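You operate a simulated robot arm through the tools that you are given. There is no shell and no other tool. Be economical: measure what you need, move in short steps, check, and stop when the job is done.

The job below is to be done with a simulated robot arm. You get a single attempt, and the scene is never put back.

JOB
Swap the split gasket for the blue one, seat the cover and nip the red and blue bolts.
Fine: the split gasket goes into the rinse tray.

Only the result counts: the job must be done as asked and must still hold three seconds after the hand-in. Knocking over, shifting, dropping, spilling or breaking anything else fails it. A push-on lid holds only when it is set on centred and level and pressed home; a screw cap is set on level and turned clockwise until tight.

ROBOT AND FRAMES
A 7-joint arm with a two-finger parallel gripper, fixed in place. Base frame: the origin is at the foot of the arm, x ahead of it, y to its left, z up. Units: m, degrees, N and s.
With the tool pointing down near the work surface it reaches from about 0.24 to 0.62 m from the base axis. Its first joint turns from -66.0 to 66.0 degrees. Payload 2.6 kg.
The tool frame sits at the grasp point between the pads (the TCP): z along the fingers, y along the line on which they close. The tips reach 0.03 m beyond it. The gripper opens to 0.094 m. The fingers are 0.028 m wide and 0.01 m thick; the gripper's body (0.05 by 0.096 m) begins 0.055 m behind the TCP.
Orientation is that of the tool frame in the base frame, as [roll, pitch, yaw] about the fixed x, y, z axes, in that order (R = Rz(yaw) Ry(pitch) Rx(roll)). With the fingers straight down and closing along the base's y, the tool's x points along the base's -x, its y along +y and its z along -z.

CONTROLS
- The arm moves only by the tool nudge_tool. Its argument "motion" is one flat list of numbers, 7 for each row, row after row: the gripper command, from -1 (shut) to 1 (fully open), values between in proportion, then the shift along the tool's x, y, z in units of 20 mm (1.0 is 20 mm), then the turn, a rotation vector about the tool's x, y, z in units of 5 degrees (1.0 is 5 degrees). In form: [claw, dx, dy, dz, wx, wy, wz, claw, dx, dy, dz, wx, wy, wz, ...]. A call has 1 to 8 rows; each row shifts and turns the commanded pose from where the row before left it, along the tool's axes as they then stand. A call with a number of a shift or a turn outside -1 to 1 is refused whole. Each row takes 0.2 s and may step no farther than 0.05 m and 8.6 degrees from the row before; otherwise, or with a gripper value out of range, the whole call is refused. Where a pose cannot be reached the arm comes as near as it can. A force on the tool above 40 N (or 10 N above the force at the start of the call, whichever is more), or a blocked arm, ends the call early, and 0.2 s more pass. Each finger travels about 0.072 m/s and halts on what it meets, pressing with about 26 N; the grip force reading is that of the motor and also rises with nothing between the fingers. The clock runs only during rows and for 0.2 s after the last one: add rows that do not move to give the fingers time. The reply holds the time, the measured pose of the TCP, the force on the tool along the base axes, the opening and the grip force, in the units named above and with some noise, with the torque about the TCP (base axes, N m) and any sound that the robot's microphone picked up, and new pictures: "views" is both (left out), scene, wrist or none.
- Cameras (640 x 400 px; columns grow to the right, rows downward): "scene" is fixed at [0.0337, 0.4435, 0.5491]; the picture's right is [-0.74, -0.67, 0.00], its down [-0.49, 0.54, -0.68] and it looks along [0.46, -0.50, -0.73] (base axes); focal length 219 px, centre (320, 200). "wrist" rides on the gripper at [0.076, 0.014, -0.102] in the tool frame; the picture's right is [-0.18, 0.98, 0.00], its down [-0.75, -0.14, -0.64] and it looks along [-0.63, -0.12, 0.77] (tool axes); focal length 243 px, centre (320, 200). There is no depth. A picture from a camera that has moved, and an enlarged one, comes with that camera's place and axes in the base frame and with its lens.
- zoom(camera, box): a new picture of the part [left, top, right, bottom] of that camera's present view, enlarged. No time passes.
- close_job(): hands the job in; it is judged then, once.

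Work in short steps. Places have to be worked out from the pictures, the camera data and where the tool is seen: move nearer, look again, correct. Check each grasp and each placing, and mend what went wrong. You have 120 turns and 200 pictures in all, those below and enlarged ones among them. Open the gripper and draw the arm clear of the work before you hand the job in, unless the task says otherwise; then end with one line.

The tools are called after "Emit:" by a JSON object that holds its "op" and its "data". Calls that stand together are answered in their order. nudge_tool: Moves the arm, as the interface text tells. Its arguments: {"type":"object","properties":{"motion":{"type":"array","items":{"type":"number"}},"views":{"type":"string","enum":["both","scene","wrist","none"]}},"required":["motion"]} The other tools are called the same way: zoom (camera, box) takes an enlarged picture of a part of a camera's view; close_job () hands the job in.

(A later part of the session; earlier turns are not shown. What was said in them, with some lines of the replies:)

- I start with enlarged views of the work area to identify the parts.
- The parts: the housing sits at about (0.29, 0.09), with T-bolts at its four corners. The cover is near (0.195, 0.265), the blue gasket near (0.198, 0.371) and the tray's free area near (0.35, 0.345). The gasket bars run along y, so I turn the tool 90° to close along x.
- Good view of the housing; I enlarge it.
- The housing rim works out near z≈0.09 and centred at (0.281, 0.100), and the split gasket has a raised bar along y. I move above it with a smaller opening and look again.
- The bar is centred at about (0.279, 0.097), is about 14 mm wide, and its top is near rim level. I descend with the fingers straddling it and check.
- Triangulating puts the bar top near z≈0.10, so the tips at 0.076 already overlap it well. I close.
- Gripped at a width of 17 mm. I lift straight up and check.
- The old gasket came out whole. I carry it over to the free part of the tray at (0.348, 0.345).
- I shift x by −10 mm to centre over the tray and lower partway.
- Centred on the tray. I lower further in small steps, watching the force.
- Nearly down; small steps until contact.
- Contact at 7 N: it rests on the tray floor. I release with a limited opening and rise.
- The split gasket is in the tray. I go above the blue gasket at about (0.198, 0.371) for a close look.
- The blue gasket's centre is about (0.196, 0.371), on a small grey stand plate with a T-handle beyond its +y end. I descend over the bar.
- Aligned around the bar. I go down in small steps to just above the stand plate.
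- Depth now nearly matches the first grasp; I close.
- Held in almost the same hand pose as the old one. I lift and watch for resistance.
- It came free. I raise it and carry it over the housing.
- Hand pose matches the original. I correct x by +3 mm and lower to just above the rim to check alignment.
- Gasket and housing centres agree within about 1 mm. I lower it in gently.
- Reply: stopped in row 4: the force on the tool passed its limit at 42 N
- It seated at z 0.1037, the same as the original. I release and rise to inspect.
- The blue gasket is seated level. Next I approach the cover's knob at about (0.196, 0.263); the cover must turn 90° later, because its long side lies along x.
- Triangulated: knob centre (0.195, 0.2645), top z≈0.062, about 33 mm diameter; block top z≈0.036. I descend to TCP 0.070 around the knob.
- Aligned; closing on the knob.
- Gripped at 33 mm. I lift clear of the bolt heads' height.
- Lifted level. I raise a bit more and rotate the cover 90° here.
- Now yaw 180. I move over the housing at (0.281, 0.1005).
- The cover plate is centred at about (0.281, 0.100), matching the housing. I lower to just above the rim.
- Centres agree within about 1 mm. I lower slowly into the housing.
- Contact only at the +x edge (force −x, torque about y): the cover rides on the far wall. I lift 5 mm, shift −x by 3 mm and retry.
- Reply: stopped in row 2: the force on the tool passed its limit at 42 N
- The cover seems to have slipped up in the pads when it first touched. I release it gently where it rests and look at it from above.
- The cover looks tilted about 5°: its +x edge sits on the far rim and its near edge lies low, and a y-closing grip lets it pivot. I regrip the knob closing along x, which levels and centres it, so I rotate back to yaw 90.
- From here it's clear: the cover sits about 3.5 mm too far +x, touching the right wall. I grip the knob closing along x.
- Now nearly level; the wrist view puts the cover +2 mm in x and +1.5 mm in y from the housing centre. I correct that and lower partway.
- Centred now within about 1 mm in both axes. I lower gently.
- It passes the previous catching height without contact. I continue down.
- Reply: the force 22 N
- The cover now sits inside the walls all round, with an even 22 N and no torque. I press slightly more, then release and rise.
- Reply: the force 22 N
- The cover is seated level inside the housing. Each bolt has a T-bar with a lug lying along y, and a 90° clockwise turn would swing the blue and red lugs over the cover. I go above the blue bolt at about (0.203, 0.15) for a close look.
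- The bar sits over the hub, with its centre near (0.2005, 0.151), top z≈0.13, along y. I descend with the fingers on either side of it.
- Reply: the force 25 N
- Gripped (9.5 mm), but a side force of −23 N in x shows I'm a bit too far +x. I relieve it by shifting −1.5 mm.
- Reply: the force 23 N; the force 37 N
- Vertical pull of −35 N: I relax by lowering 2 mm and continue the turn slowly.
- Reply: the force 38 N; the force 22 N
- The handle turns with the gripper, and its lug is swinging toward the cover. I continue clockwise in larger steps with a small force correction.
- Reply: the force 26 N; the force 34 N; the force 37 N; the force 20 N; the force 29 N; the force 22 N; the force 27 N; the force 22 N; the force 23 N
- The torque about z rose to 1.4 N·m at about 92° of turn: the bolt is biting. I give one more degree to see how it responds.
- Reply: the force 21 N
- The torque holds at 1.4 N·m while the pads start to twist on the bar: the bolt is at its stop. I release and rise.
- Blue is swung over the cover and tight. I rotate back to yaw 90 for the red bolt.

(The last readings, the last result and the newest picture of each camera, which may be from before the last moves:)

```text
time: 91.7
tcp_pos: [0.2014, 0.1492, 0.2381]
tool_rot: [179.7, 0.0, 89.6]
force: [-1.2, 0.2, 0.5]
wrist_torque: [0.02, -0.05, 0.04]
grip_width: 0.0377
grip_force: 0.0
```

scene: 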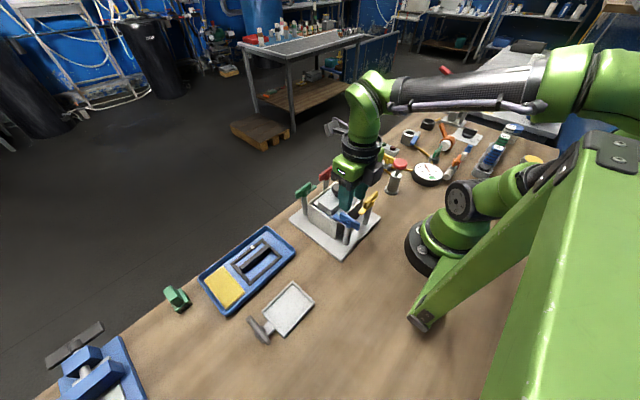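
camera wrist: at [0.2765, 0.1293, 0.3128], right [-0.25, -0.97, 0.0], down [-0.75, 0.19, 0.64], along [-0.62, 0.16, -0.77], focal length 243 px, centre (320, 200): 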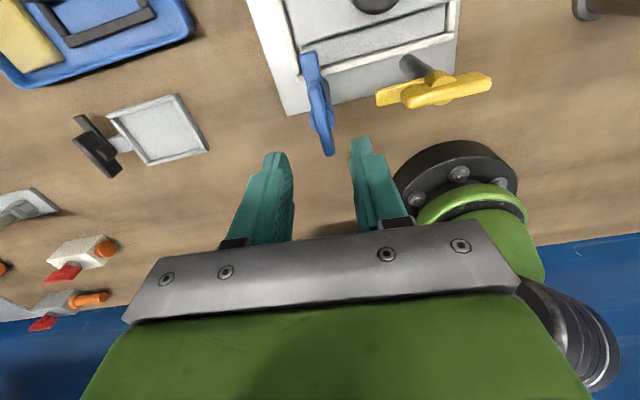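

I move above the red bolt, expected near (0.360, 0.050).

Emit:
{"op": "nudge_tool", "data": {"motion": [-0.2, -0.62, 1, 0, 0, 0, 0, -0.2, -0.62, 1, 0, 0, 0, 0, -0.2, -0.62, 1, 0, 0, 0, 0, -0.2, -0.62, 1, 0, 0, 0, 0, -0.2, -0.62, 1, 0, 0, 0, 0, -0.2, -0.62, 1, 0, 0, 0, 0, -0.2, -0.62, 1, 0.8, 0, 0, 0, -0.2, -0.62, 0.95, 0.8, 0, 0, 0]}}

Emit:
{"op": "zoom", "data": {"camera": "wrist", "box": [230, 0, 430, 170]}}

Emit:
{"op": "zoom", "data": {"camera": "scene", "box": [300, 140, 390, 240]}}

```text
time: 93.5
tcp_pos: [0.3595, 0.0468, 0.2069]
tool_rot: [179.7, -0.1, 89.5]
force: [-0.1, -0.6, 0.3]
wrist_torque: [-0.01, 0.0, -0.03]
grip_width: 0.0376
grip_force: 0.1
camera wrist: at [0.3742, 0.1232, 0.3101], right [0.98, -0.19, 0.0], down [-0.15, -0.75, 0.64], along [-0.12, -0.63, -0.77], focal length 243 px, centre (320, 200)
```

scene: 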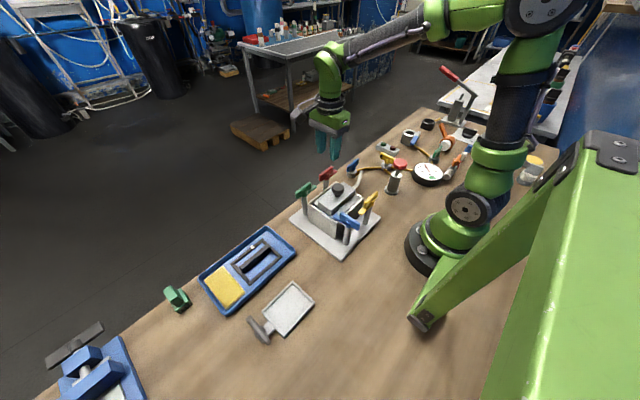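
wrist: 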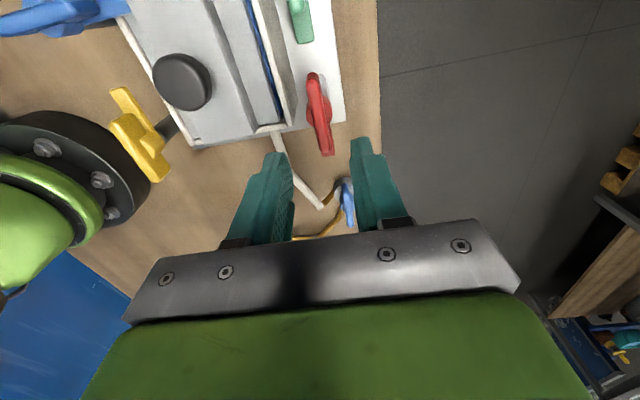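

```text
2.35 times, centred on (330, 85) of wrist
camera zoom: at [0.3742, 0.1232, 0.3101], right [0.98, -0.19, 0.0], down [-0.15, -0.75, 0.64], along [-0.12, -0.63, -0.77], focal length 571 px, centre (296, 471)
```

zoom: 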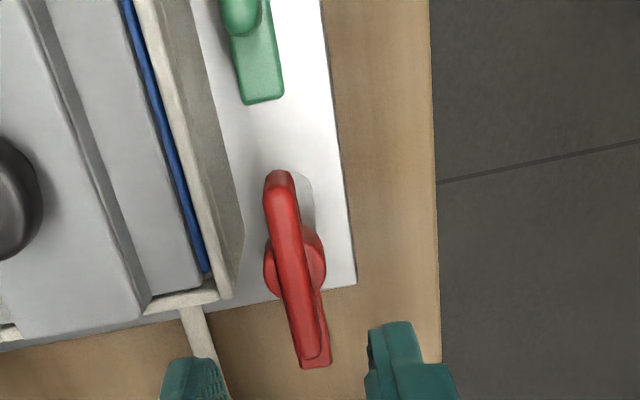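

```text
4.00 times, centred on (345, 190) of scene
camera zoom: at [0.0337, 0.4435, 0.5491], right [-0.74, -0.67, 0.0], down [-0.49, 0.54, -0.68], along [0.46, -0.5, -0.73], focal length 876 px, centre (220, 240)
```

zoom: 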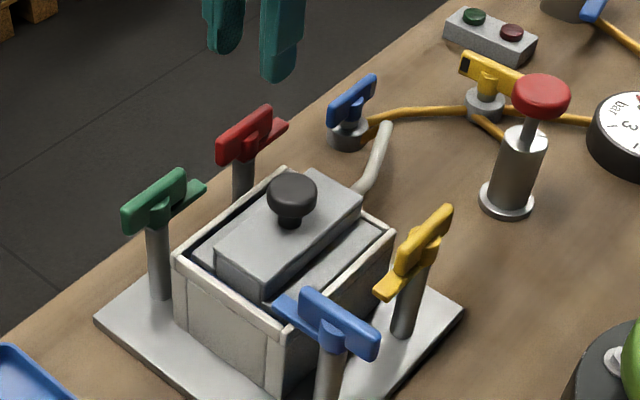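

Red bar centre is about (0.362, 0.052). I descend around it.

Emit:
{"op": "nudge_tool", "data": {"motion": [-0.2, 0.22, 0.12, 1, 0, 0, 0, -0.2, 0, 0, 1, 0, 0, 0, -0.2, 0, 0, 1, 0, 0, 0, -0.2, 0, 0, 0.3, 0, 0, 0, -0.2, 0, 0, 0, 0, 0, 0]}}

Emit:
{"op": "zoom", "data": {"camera": "wrist", "box": [230, 40, 430, 220]}}

Emit:
{"op": "zoom", "data": {"camera": "scene", "box": [310, 140, 380, 210]}}

```text
time: 94.7
tcp_pos: [0.3615, 0.0517, 0.141]
tool_rot: [179.7, -0.2, 89.5]
force: [-0.3, 0.3, 0.5]
wrist_torque: [0.01, 0.01, 0.0]
grip_width: 0.0372
grip_force: 0.0
camera wrist: at [0.3772, 0.1286, 0.2442], right [0.98, -0.19, 0.0], down [-0.15, -0.75, 0.64], along [-0.12, -0.63, -0.77], focal length 243 px, centre (320, 200)
```

scene: 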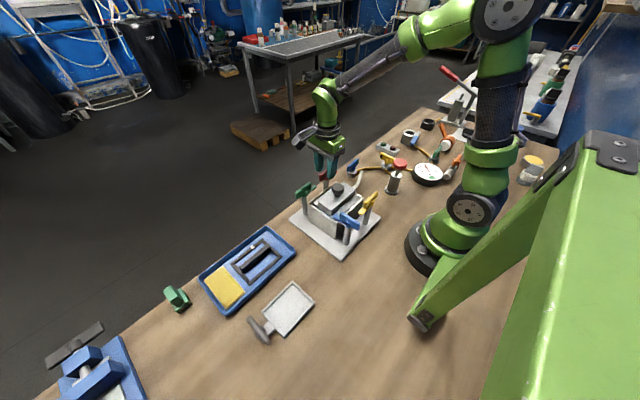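
wrist: 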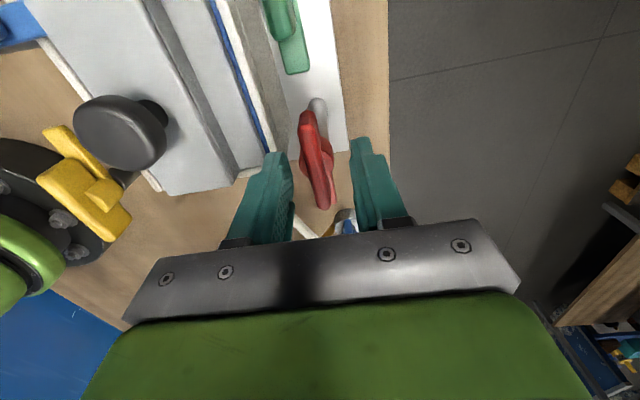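

```text
2.22 times, centred on (330, 130) of wrist
camera zoom: at [0.3772, 0.1286, 0.2442], right [0.98, -0.19, 0.0], down [-0.15, -0.75, 0.64], along [-0.12, -0.63, -0.77], focal length 539 px, centre (298, 356)
```

zoom: 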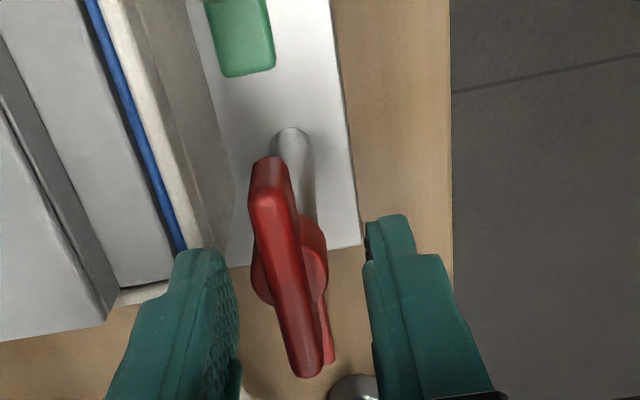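

```text
5.71 times, centred on (345, 175) of scene
camera zoom: at [0.0337, 0.4435, 0.5491], right [-0.74, -0.67, 0.0], down [-0.49, 0.54, -0.68], along [0.46, -0.5, -0.73], focal length 1251 px, centre (177, 343)
```

zoom: 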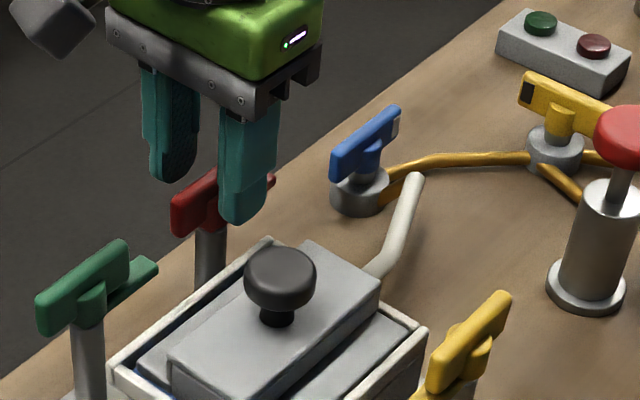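

Well placed. I shift −1 mm in x, lower slightly and close.

Emit:
{"op": "nudge_tool", "data": {"motion": [-0.2, 0, -0.05, 0.13, 0, 0, 0, -0.2, 0, 0, 0, 0, 0, 0, -1, 0, 0, 0, 0, 0, 0, -1, 0, 0, 0, 0, 0, 0, -1, 0, 0, 0, 0, 0, 0], "views": "none"}}

```text
time: 95.9
tcp_pos: [0.3597, 0.0525, 0.1385]
tool_rot: [180.0, -0.1, 89.4]
force: [-15.2, -0.8, 6.2]
wrist_torque: [-0.05, 0.34, -0.02]
grip_width: 0.0098
grip_force: 43.6
```

Emit:
{"op": "nudge_tool", "data": {"motion": [-1, 0, -0.02, 0, 0, 0, 0.4, -1, 0, 0, 0, 0, 0, 0.6, -1, 0, 0, 0, 0, 0, 0.6, -1, 0, 0, 0, 0, 0, 0], "views": "none"}}

Emit:
{"op": "zoom", "data": {"camera": "scene", "box": [310, 140, 380, 210]}}

```text
time: 96.9
tcp_pos: [0.36, 0.053, 0.1378]
tool_rot: [-180.0, -0.1, 81.5]
force: [-13.4, 6.3, -3.5]
wrist_torque: [-1.24, 0.53, -0.02]
grip_width: 0.01
grip_force: 43.6
```

```text
5.71 times, centred on (345, 175) of scene
camera zoom: at [0.0337, 0.4436, 0.5491], right [-0.74, -0.67, 0.0], down [-0.49, 0.54, -0.68], along [0.46, -0.5, -0.73], focal length 1251 px, centre (177, 343)
```

zoom: 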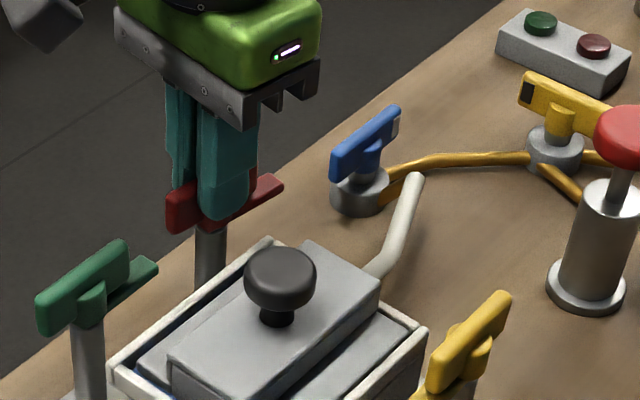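

Turning fine with low forces. I continue clockwise in about 10° steps.

Emit:
{"op": "nudge_tool", "data": {"motion": [-1, 0, -0.015, 0, 0, 0, 0.7, -1, 0, 0, 0, 0, 0, 0.7, -1, 0, 0, 0, 0, 0, 0.7, -1, 0, 0, 0, 0, 0, 0], "views": "none"}}

Emit:
{"op": "nudge_tool", "data": {"motion": [-1, 0, 0, 0, 0, 0, 0.7, -1, 0, 0, 0, 0, 0, 0.7, -1, 0, 0, 0, 0, 0, 0.7, -1, 0, 0, 0, 0, 0, 0], "views": "none"}}

```text
time: 97.9
tcp_pos: [0.3604, 0.0543, 0.1381]
tool_rot: [179.9, -0.2, 71.1]
force: [-8.5, 8.8, -12.8]
wrist_torque: [-0.73, 0.65, -0.02]
grip_width: 0.0097
grip_force: 43.5
```

```text
time: 98.9
tcp_pos: [0.3621, 0.0528, 0.139]
tool_rot: [179.9, -0.1, 60.4]
force: [-6.7, 11.7, -15.6]
wrist_torque: [-0.16, 0.4, -0.04]
grip_width: 0.0095
grip_force: 44.0
```

Emit:
{"op": "nudge_tool", "data": {"motion": [-1, 0, 0, 0.02, 0, 0, 0.7, -1, 0, 0, 0, 0, 0, 0.7, -1, 0, 0, 0, 0, 0, 0.7, -1, 0, 0, 0, 0, 0, 0.7, -1, 0, 0, 0, 0, 0, 0], "views": "none"}}

Emit:
{"op": "nudge_tool", "data": {"motion": [-1, 0, 0, 0, 0, 0, 0.7, -1, 0, 0, 0, 0, 0, 0.7, -1, 0, 0, 0, 0, 0, 0.7, -1, 0, 0, 0, 0, 0, 0], "views": "none"}}

Emit:
{"op": "zoom", "data": {"camera": "scene", "box": [310, 140, 380, 210]}}

```text
time: 100.1
tcp_pos: [0.3611, 0.0526, 0.1388]
tool_rot: [179.9, -0.3, 46.4]
force: [-2.9, 12.1, -11.6]
wrist_torque: [-0.04, 0.49, 0.0]
grip_width: 0.0097
grip_force: 43.5
```

```text
time: 101.1
tcp_pos: [0.3613, 0.0521, 0.1383]
tool_rot: [179.9, -0.2, 35.9]
force: [-1.5, 9.0, -16.5]
wrist_torque: [0.89, -0.87, -0.06]
grip_width: 0.0097
grip_force: 43.6
```

```text
5.71 times, centred on (345, 175) of scene
camera zoom: at [0.0337, 0.4435, 0.5491], right [-0.74, -0.67, 0.0], down [-0.49, 0.54, -0.68], along [0.46, -0.5, -0.73], focal length 1251 px, centre (177, 343)
```

zoom: 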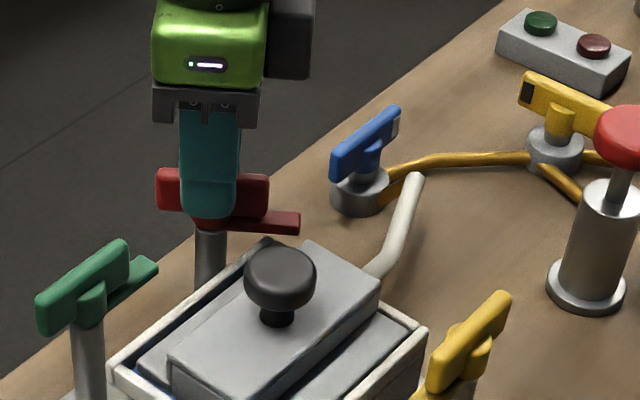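

Emit:
{"op": "nudge_tool", "data": {"motion": [-1, 0, 0, 0.01, 0, 0, 0.7, -1, 0, 0, 0, 0, 0, 0.7, -1, 0, 0, 0, 0, 0, 0.7, -1, 0, 0, 0, 0, 0, 0.7, -1, 0, 0, 0, 0, 0, 0], "views": "none"}}

Emit:
{"op": "nudge_tool", "data": {"motion": [-1, 0, 0, 0, 0, 0, 0.7, -1, 0, 0, 0, 0, 0, 0.7, -1, 0, 0, 0, 0, 0, 0.7, -1, 0, 0, 0, 0, 0, 0], "views": "none"}}

Emit:
{"op": "nudge_tool", "data": {"motion": [-1, 0, 0, 0, 0, 0, 0.7, -1, 0, 0, 0, 0, 0, 0.7, -1, 0, 0, 0, 0, 0, 0.4, -1, 0, 0, 0, 0, 0, 0], "views": "none"}}

Emit:
{"op": "zoom", "data": {"camera": "scene", "box": [310, 140, 380, 210]}}

```text
time: 102.3
tcp_pos: [0.3614, 0.0514, 0.1381]
tool_rot: [179.9, -0.5, 21.9]
force: [7.5, 5.6, -7.4]
wrist_torque: [-0.4, 1.1, -0.02]
grip_width: 0.0098
grip_force: 43.8
```

```text
time: 103.3
tcp_pos: [0.361, 0.0515, 0.1383]
tool_rot: [-179.8, -0.4, 11.5]
force: [13.7, 3.2, -16.7]
wrist_torque: [0.08, -0.85, 0.0]
grip_width: 0.0098
grip_force: 43.2
```

```text
time: 104.3
tcp_pos: [0.3608, 0.0526, 0.1378]
tool_rot: [-179.9, -0.4, 2.4]
force: [16.7, -2.2, -19.6]
wrist_torque: [-0.08, -1.06, -0.01]
grip_width: 0.0098
grip_force: 43.1
```

```text
5.71 times, centred on (345, 175) of scene
camera zoom: at [0.0338, 0.4435, 0.5491], right [-0.74, -0.67, 0.0], down [-0.49, 0.54, -0.68], along [0.46, -0.5, -0.73], focal length 1251 px, centre (177, 343)
```

zoom: 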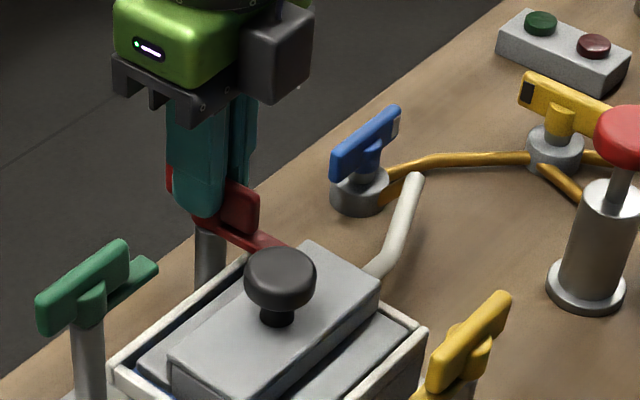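

Lug nearly over the cover; blue tightened between +2° and −2°. I go gently and watch for the torque rise.

Emit:
{"op": "nudge_tool", "data": {"motion": [-1, 0, 0, 0.01, 0, 0, 0.5, -1, 0, 0, 0, 0, 0, 0.4, -1, 0, 0, 0, 0, 0, 0], "views": "none"}}

Emit:
{"op": "nudge_tool", "data": {"motion": [-1, 0, 0, 0, 0, 0, 0.25, -1, 0, 0, 0, 0, 0, 0, -1, 0, 0, 0, 0, 0, 0], "views": "none"}}

```text
time: 105.1
tcp_pos: [0.362, 0.0525, 0.1403]
tool_rot: [180.0, -0.4, -1.9]
force: [15.1, -7.8, -14.4]
wrist_torque: [-0.28, -0.18, 1.36]
grip_width: 0.0101
grip_force: 43.7
```

```text
time: 105.9
tcp_pos: [0.3604, 0.0524, 0.1392]
tool_rot: [180.0, -0.4, -3.2]
force: [8.1, -15.8, -5.3]
wrist_torque: [-0.3, -0.83, 1.28]
grip_width: 0.0108
grip_force: 43.9
```

The same signature as blue: about 1.3–1.4 N·m with the pads beginning to twist, so it's tight. I release and rise clear.

Emit:
{"op": "nudge_tool", "data": {"motion": [-0.3, 0, 0, 0, 0, 0, 0, -0.2, 0, 0, 0, 0, 0, 0, -0.2, 0, 0, -0.5, 0, 0, 0, -0.2, 0, 0, -1, 0, 0, 0, -0.2, 0, 0, -1, 0, 0, 0, -0.2, -1, 0, -1, 0, 0, 0, -0.2, -1, 0, -1, 0, 0, 0, -0.2, -1, 0, -1, 0, 0, 0]}}

Emit:
{"op": "zoom", "data": {"camera": "scene", "box": [290, 150, 390, 260]}}

Emit:
{"op": "zoom", "data": {"camera": "wrist", "box": [160, 0, 480, 200]}}

```text
time: 107.7
tcp_pos: [0.3005, 0.0558, 0.2488]
tool_rot: [-179.9, -0.2, -3.3]
force: [-0.3, 0.2, 0.1]
wrist_torque: [-0.01, -0.01, -0.01]
grip_width: 0.0378
grip_force: 0.1
camera wrist: at [0.3753, 0.0364, 0.3517], right [-0.24, -0.97, 0.0], down [-0.75, 0.18, 0.64], along [-0.62, 0.16, -0.77], focal length 243 px, centre (320, 200)
```

scene: 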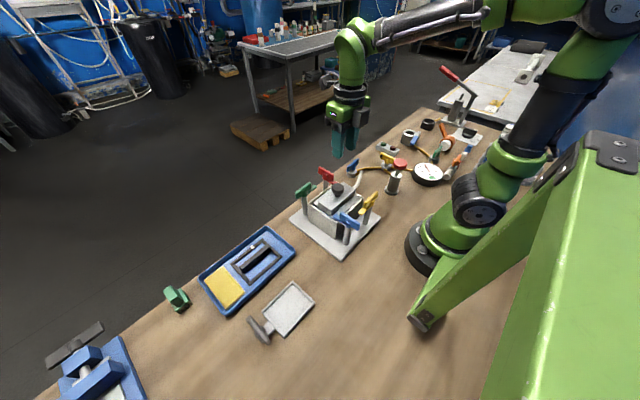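
wrist: 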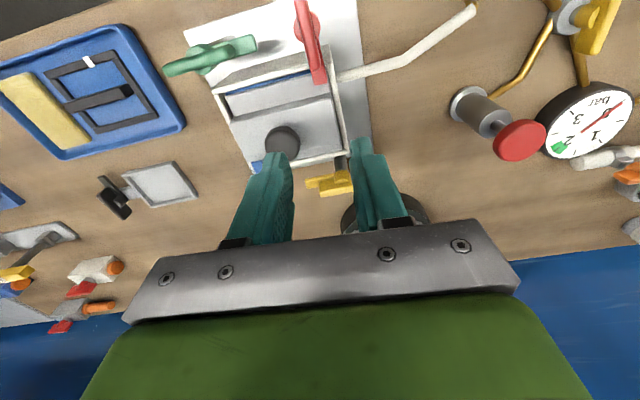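

```text
3.64 times, centred on (340, 205) of scene
camera zoom: at [0.0337, 0.4435, 0.5491], right [-0.74, -0.67, 0.0], down [-0.49, 0.54, -0.68], along [0.46, -0.5, -0.73], focal length 796 px, centre (247, 182)
```

zoom: 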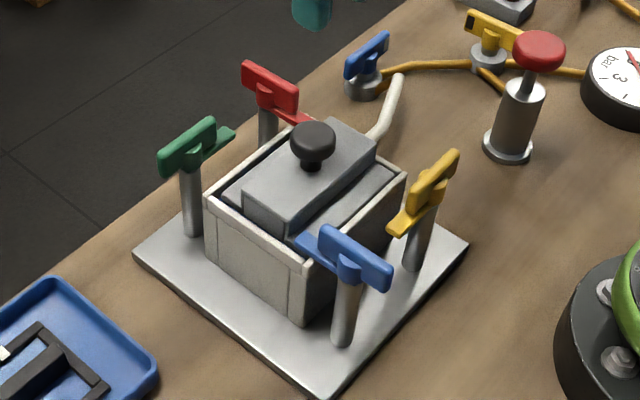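

```text
2.00 times, centred on (320, 100) of wrist
camera zoom: at [0.3753, 0.0364, 0.3517], right [-0.24, -0.97, 0.0], down [-0.75, 0.18, 0.64], along [-0.62, 0.16, -0.77], focal length 485 px, centre (320, 400)
```

zoom: 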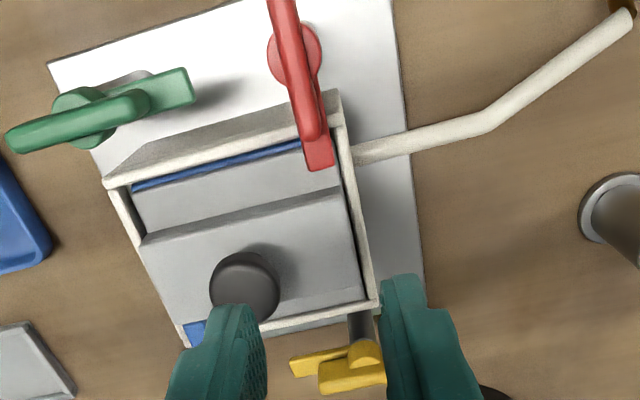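

Both lugs are clamped over the cover, the gasket and cover look level, and the old gasket is in the tray. I open the gripper and draw the arm further clear.

Emit:
{"op": "nudge_tool", "data": {"motion": [1, 0, 0, -1, 0, 0, 0, 1, 0, 0, -1, 0, 0, 0, 1, 0, 0, -1, 0, 0, 0, 1, 0, 0, -1, 0, 0, 0, 1, 0, 0, 0, 0, 0, 0], "views": "scene"}}

Emit:
{"op": "zoom", "data": {"camera": "scene", "box": [190, 150, 390, 300]}}

```text
time: 108.9
tcp_pos: [0.3009, 0.0565, 0.3269]
tool_rot: [-179.9, -0.3, -3.2]
force: [-0.1, 0.4, -0.2]
wrist_torque: [0.02, 0.0, 0.01]
grip_width: 0.094
grip_force: 0.1
```

scene: 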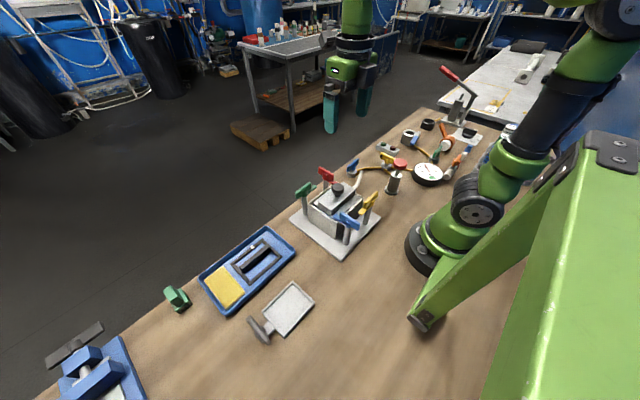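

```text
2.67 times, centred on (290, 225) of scene
camera zoom: at [0.0337, 0.4435, 0.5491], right [-0.74, -0.67, 0.0], down [-0.49, 0.54, -0.68], along [0.46, -0.5, -0.73], focal length 584 px, centre (400, 133)
```

zoom: 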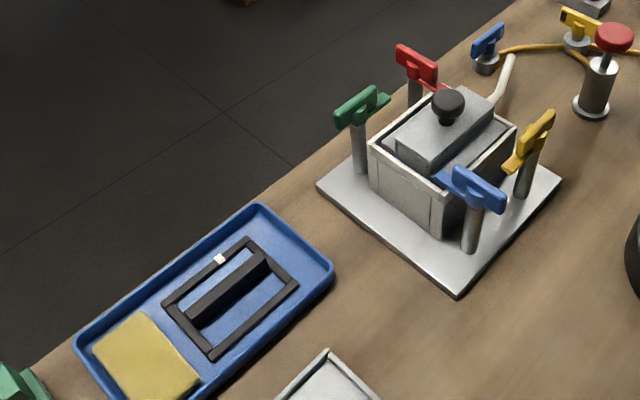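

Everything is in place and the arm is clear, so I hand in the job.

Emit:
{"op": "close_job", "data": {}}

```text
The job is handed in.
```

I handed the job in with the split gasket in the rinse tray, the blue gasket and cover seated in the housing, and the red and blue bolts each turned about 90° clockwise to a firm stop at about 1.4 N·m.
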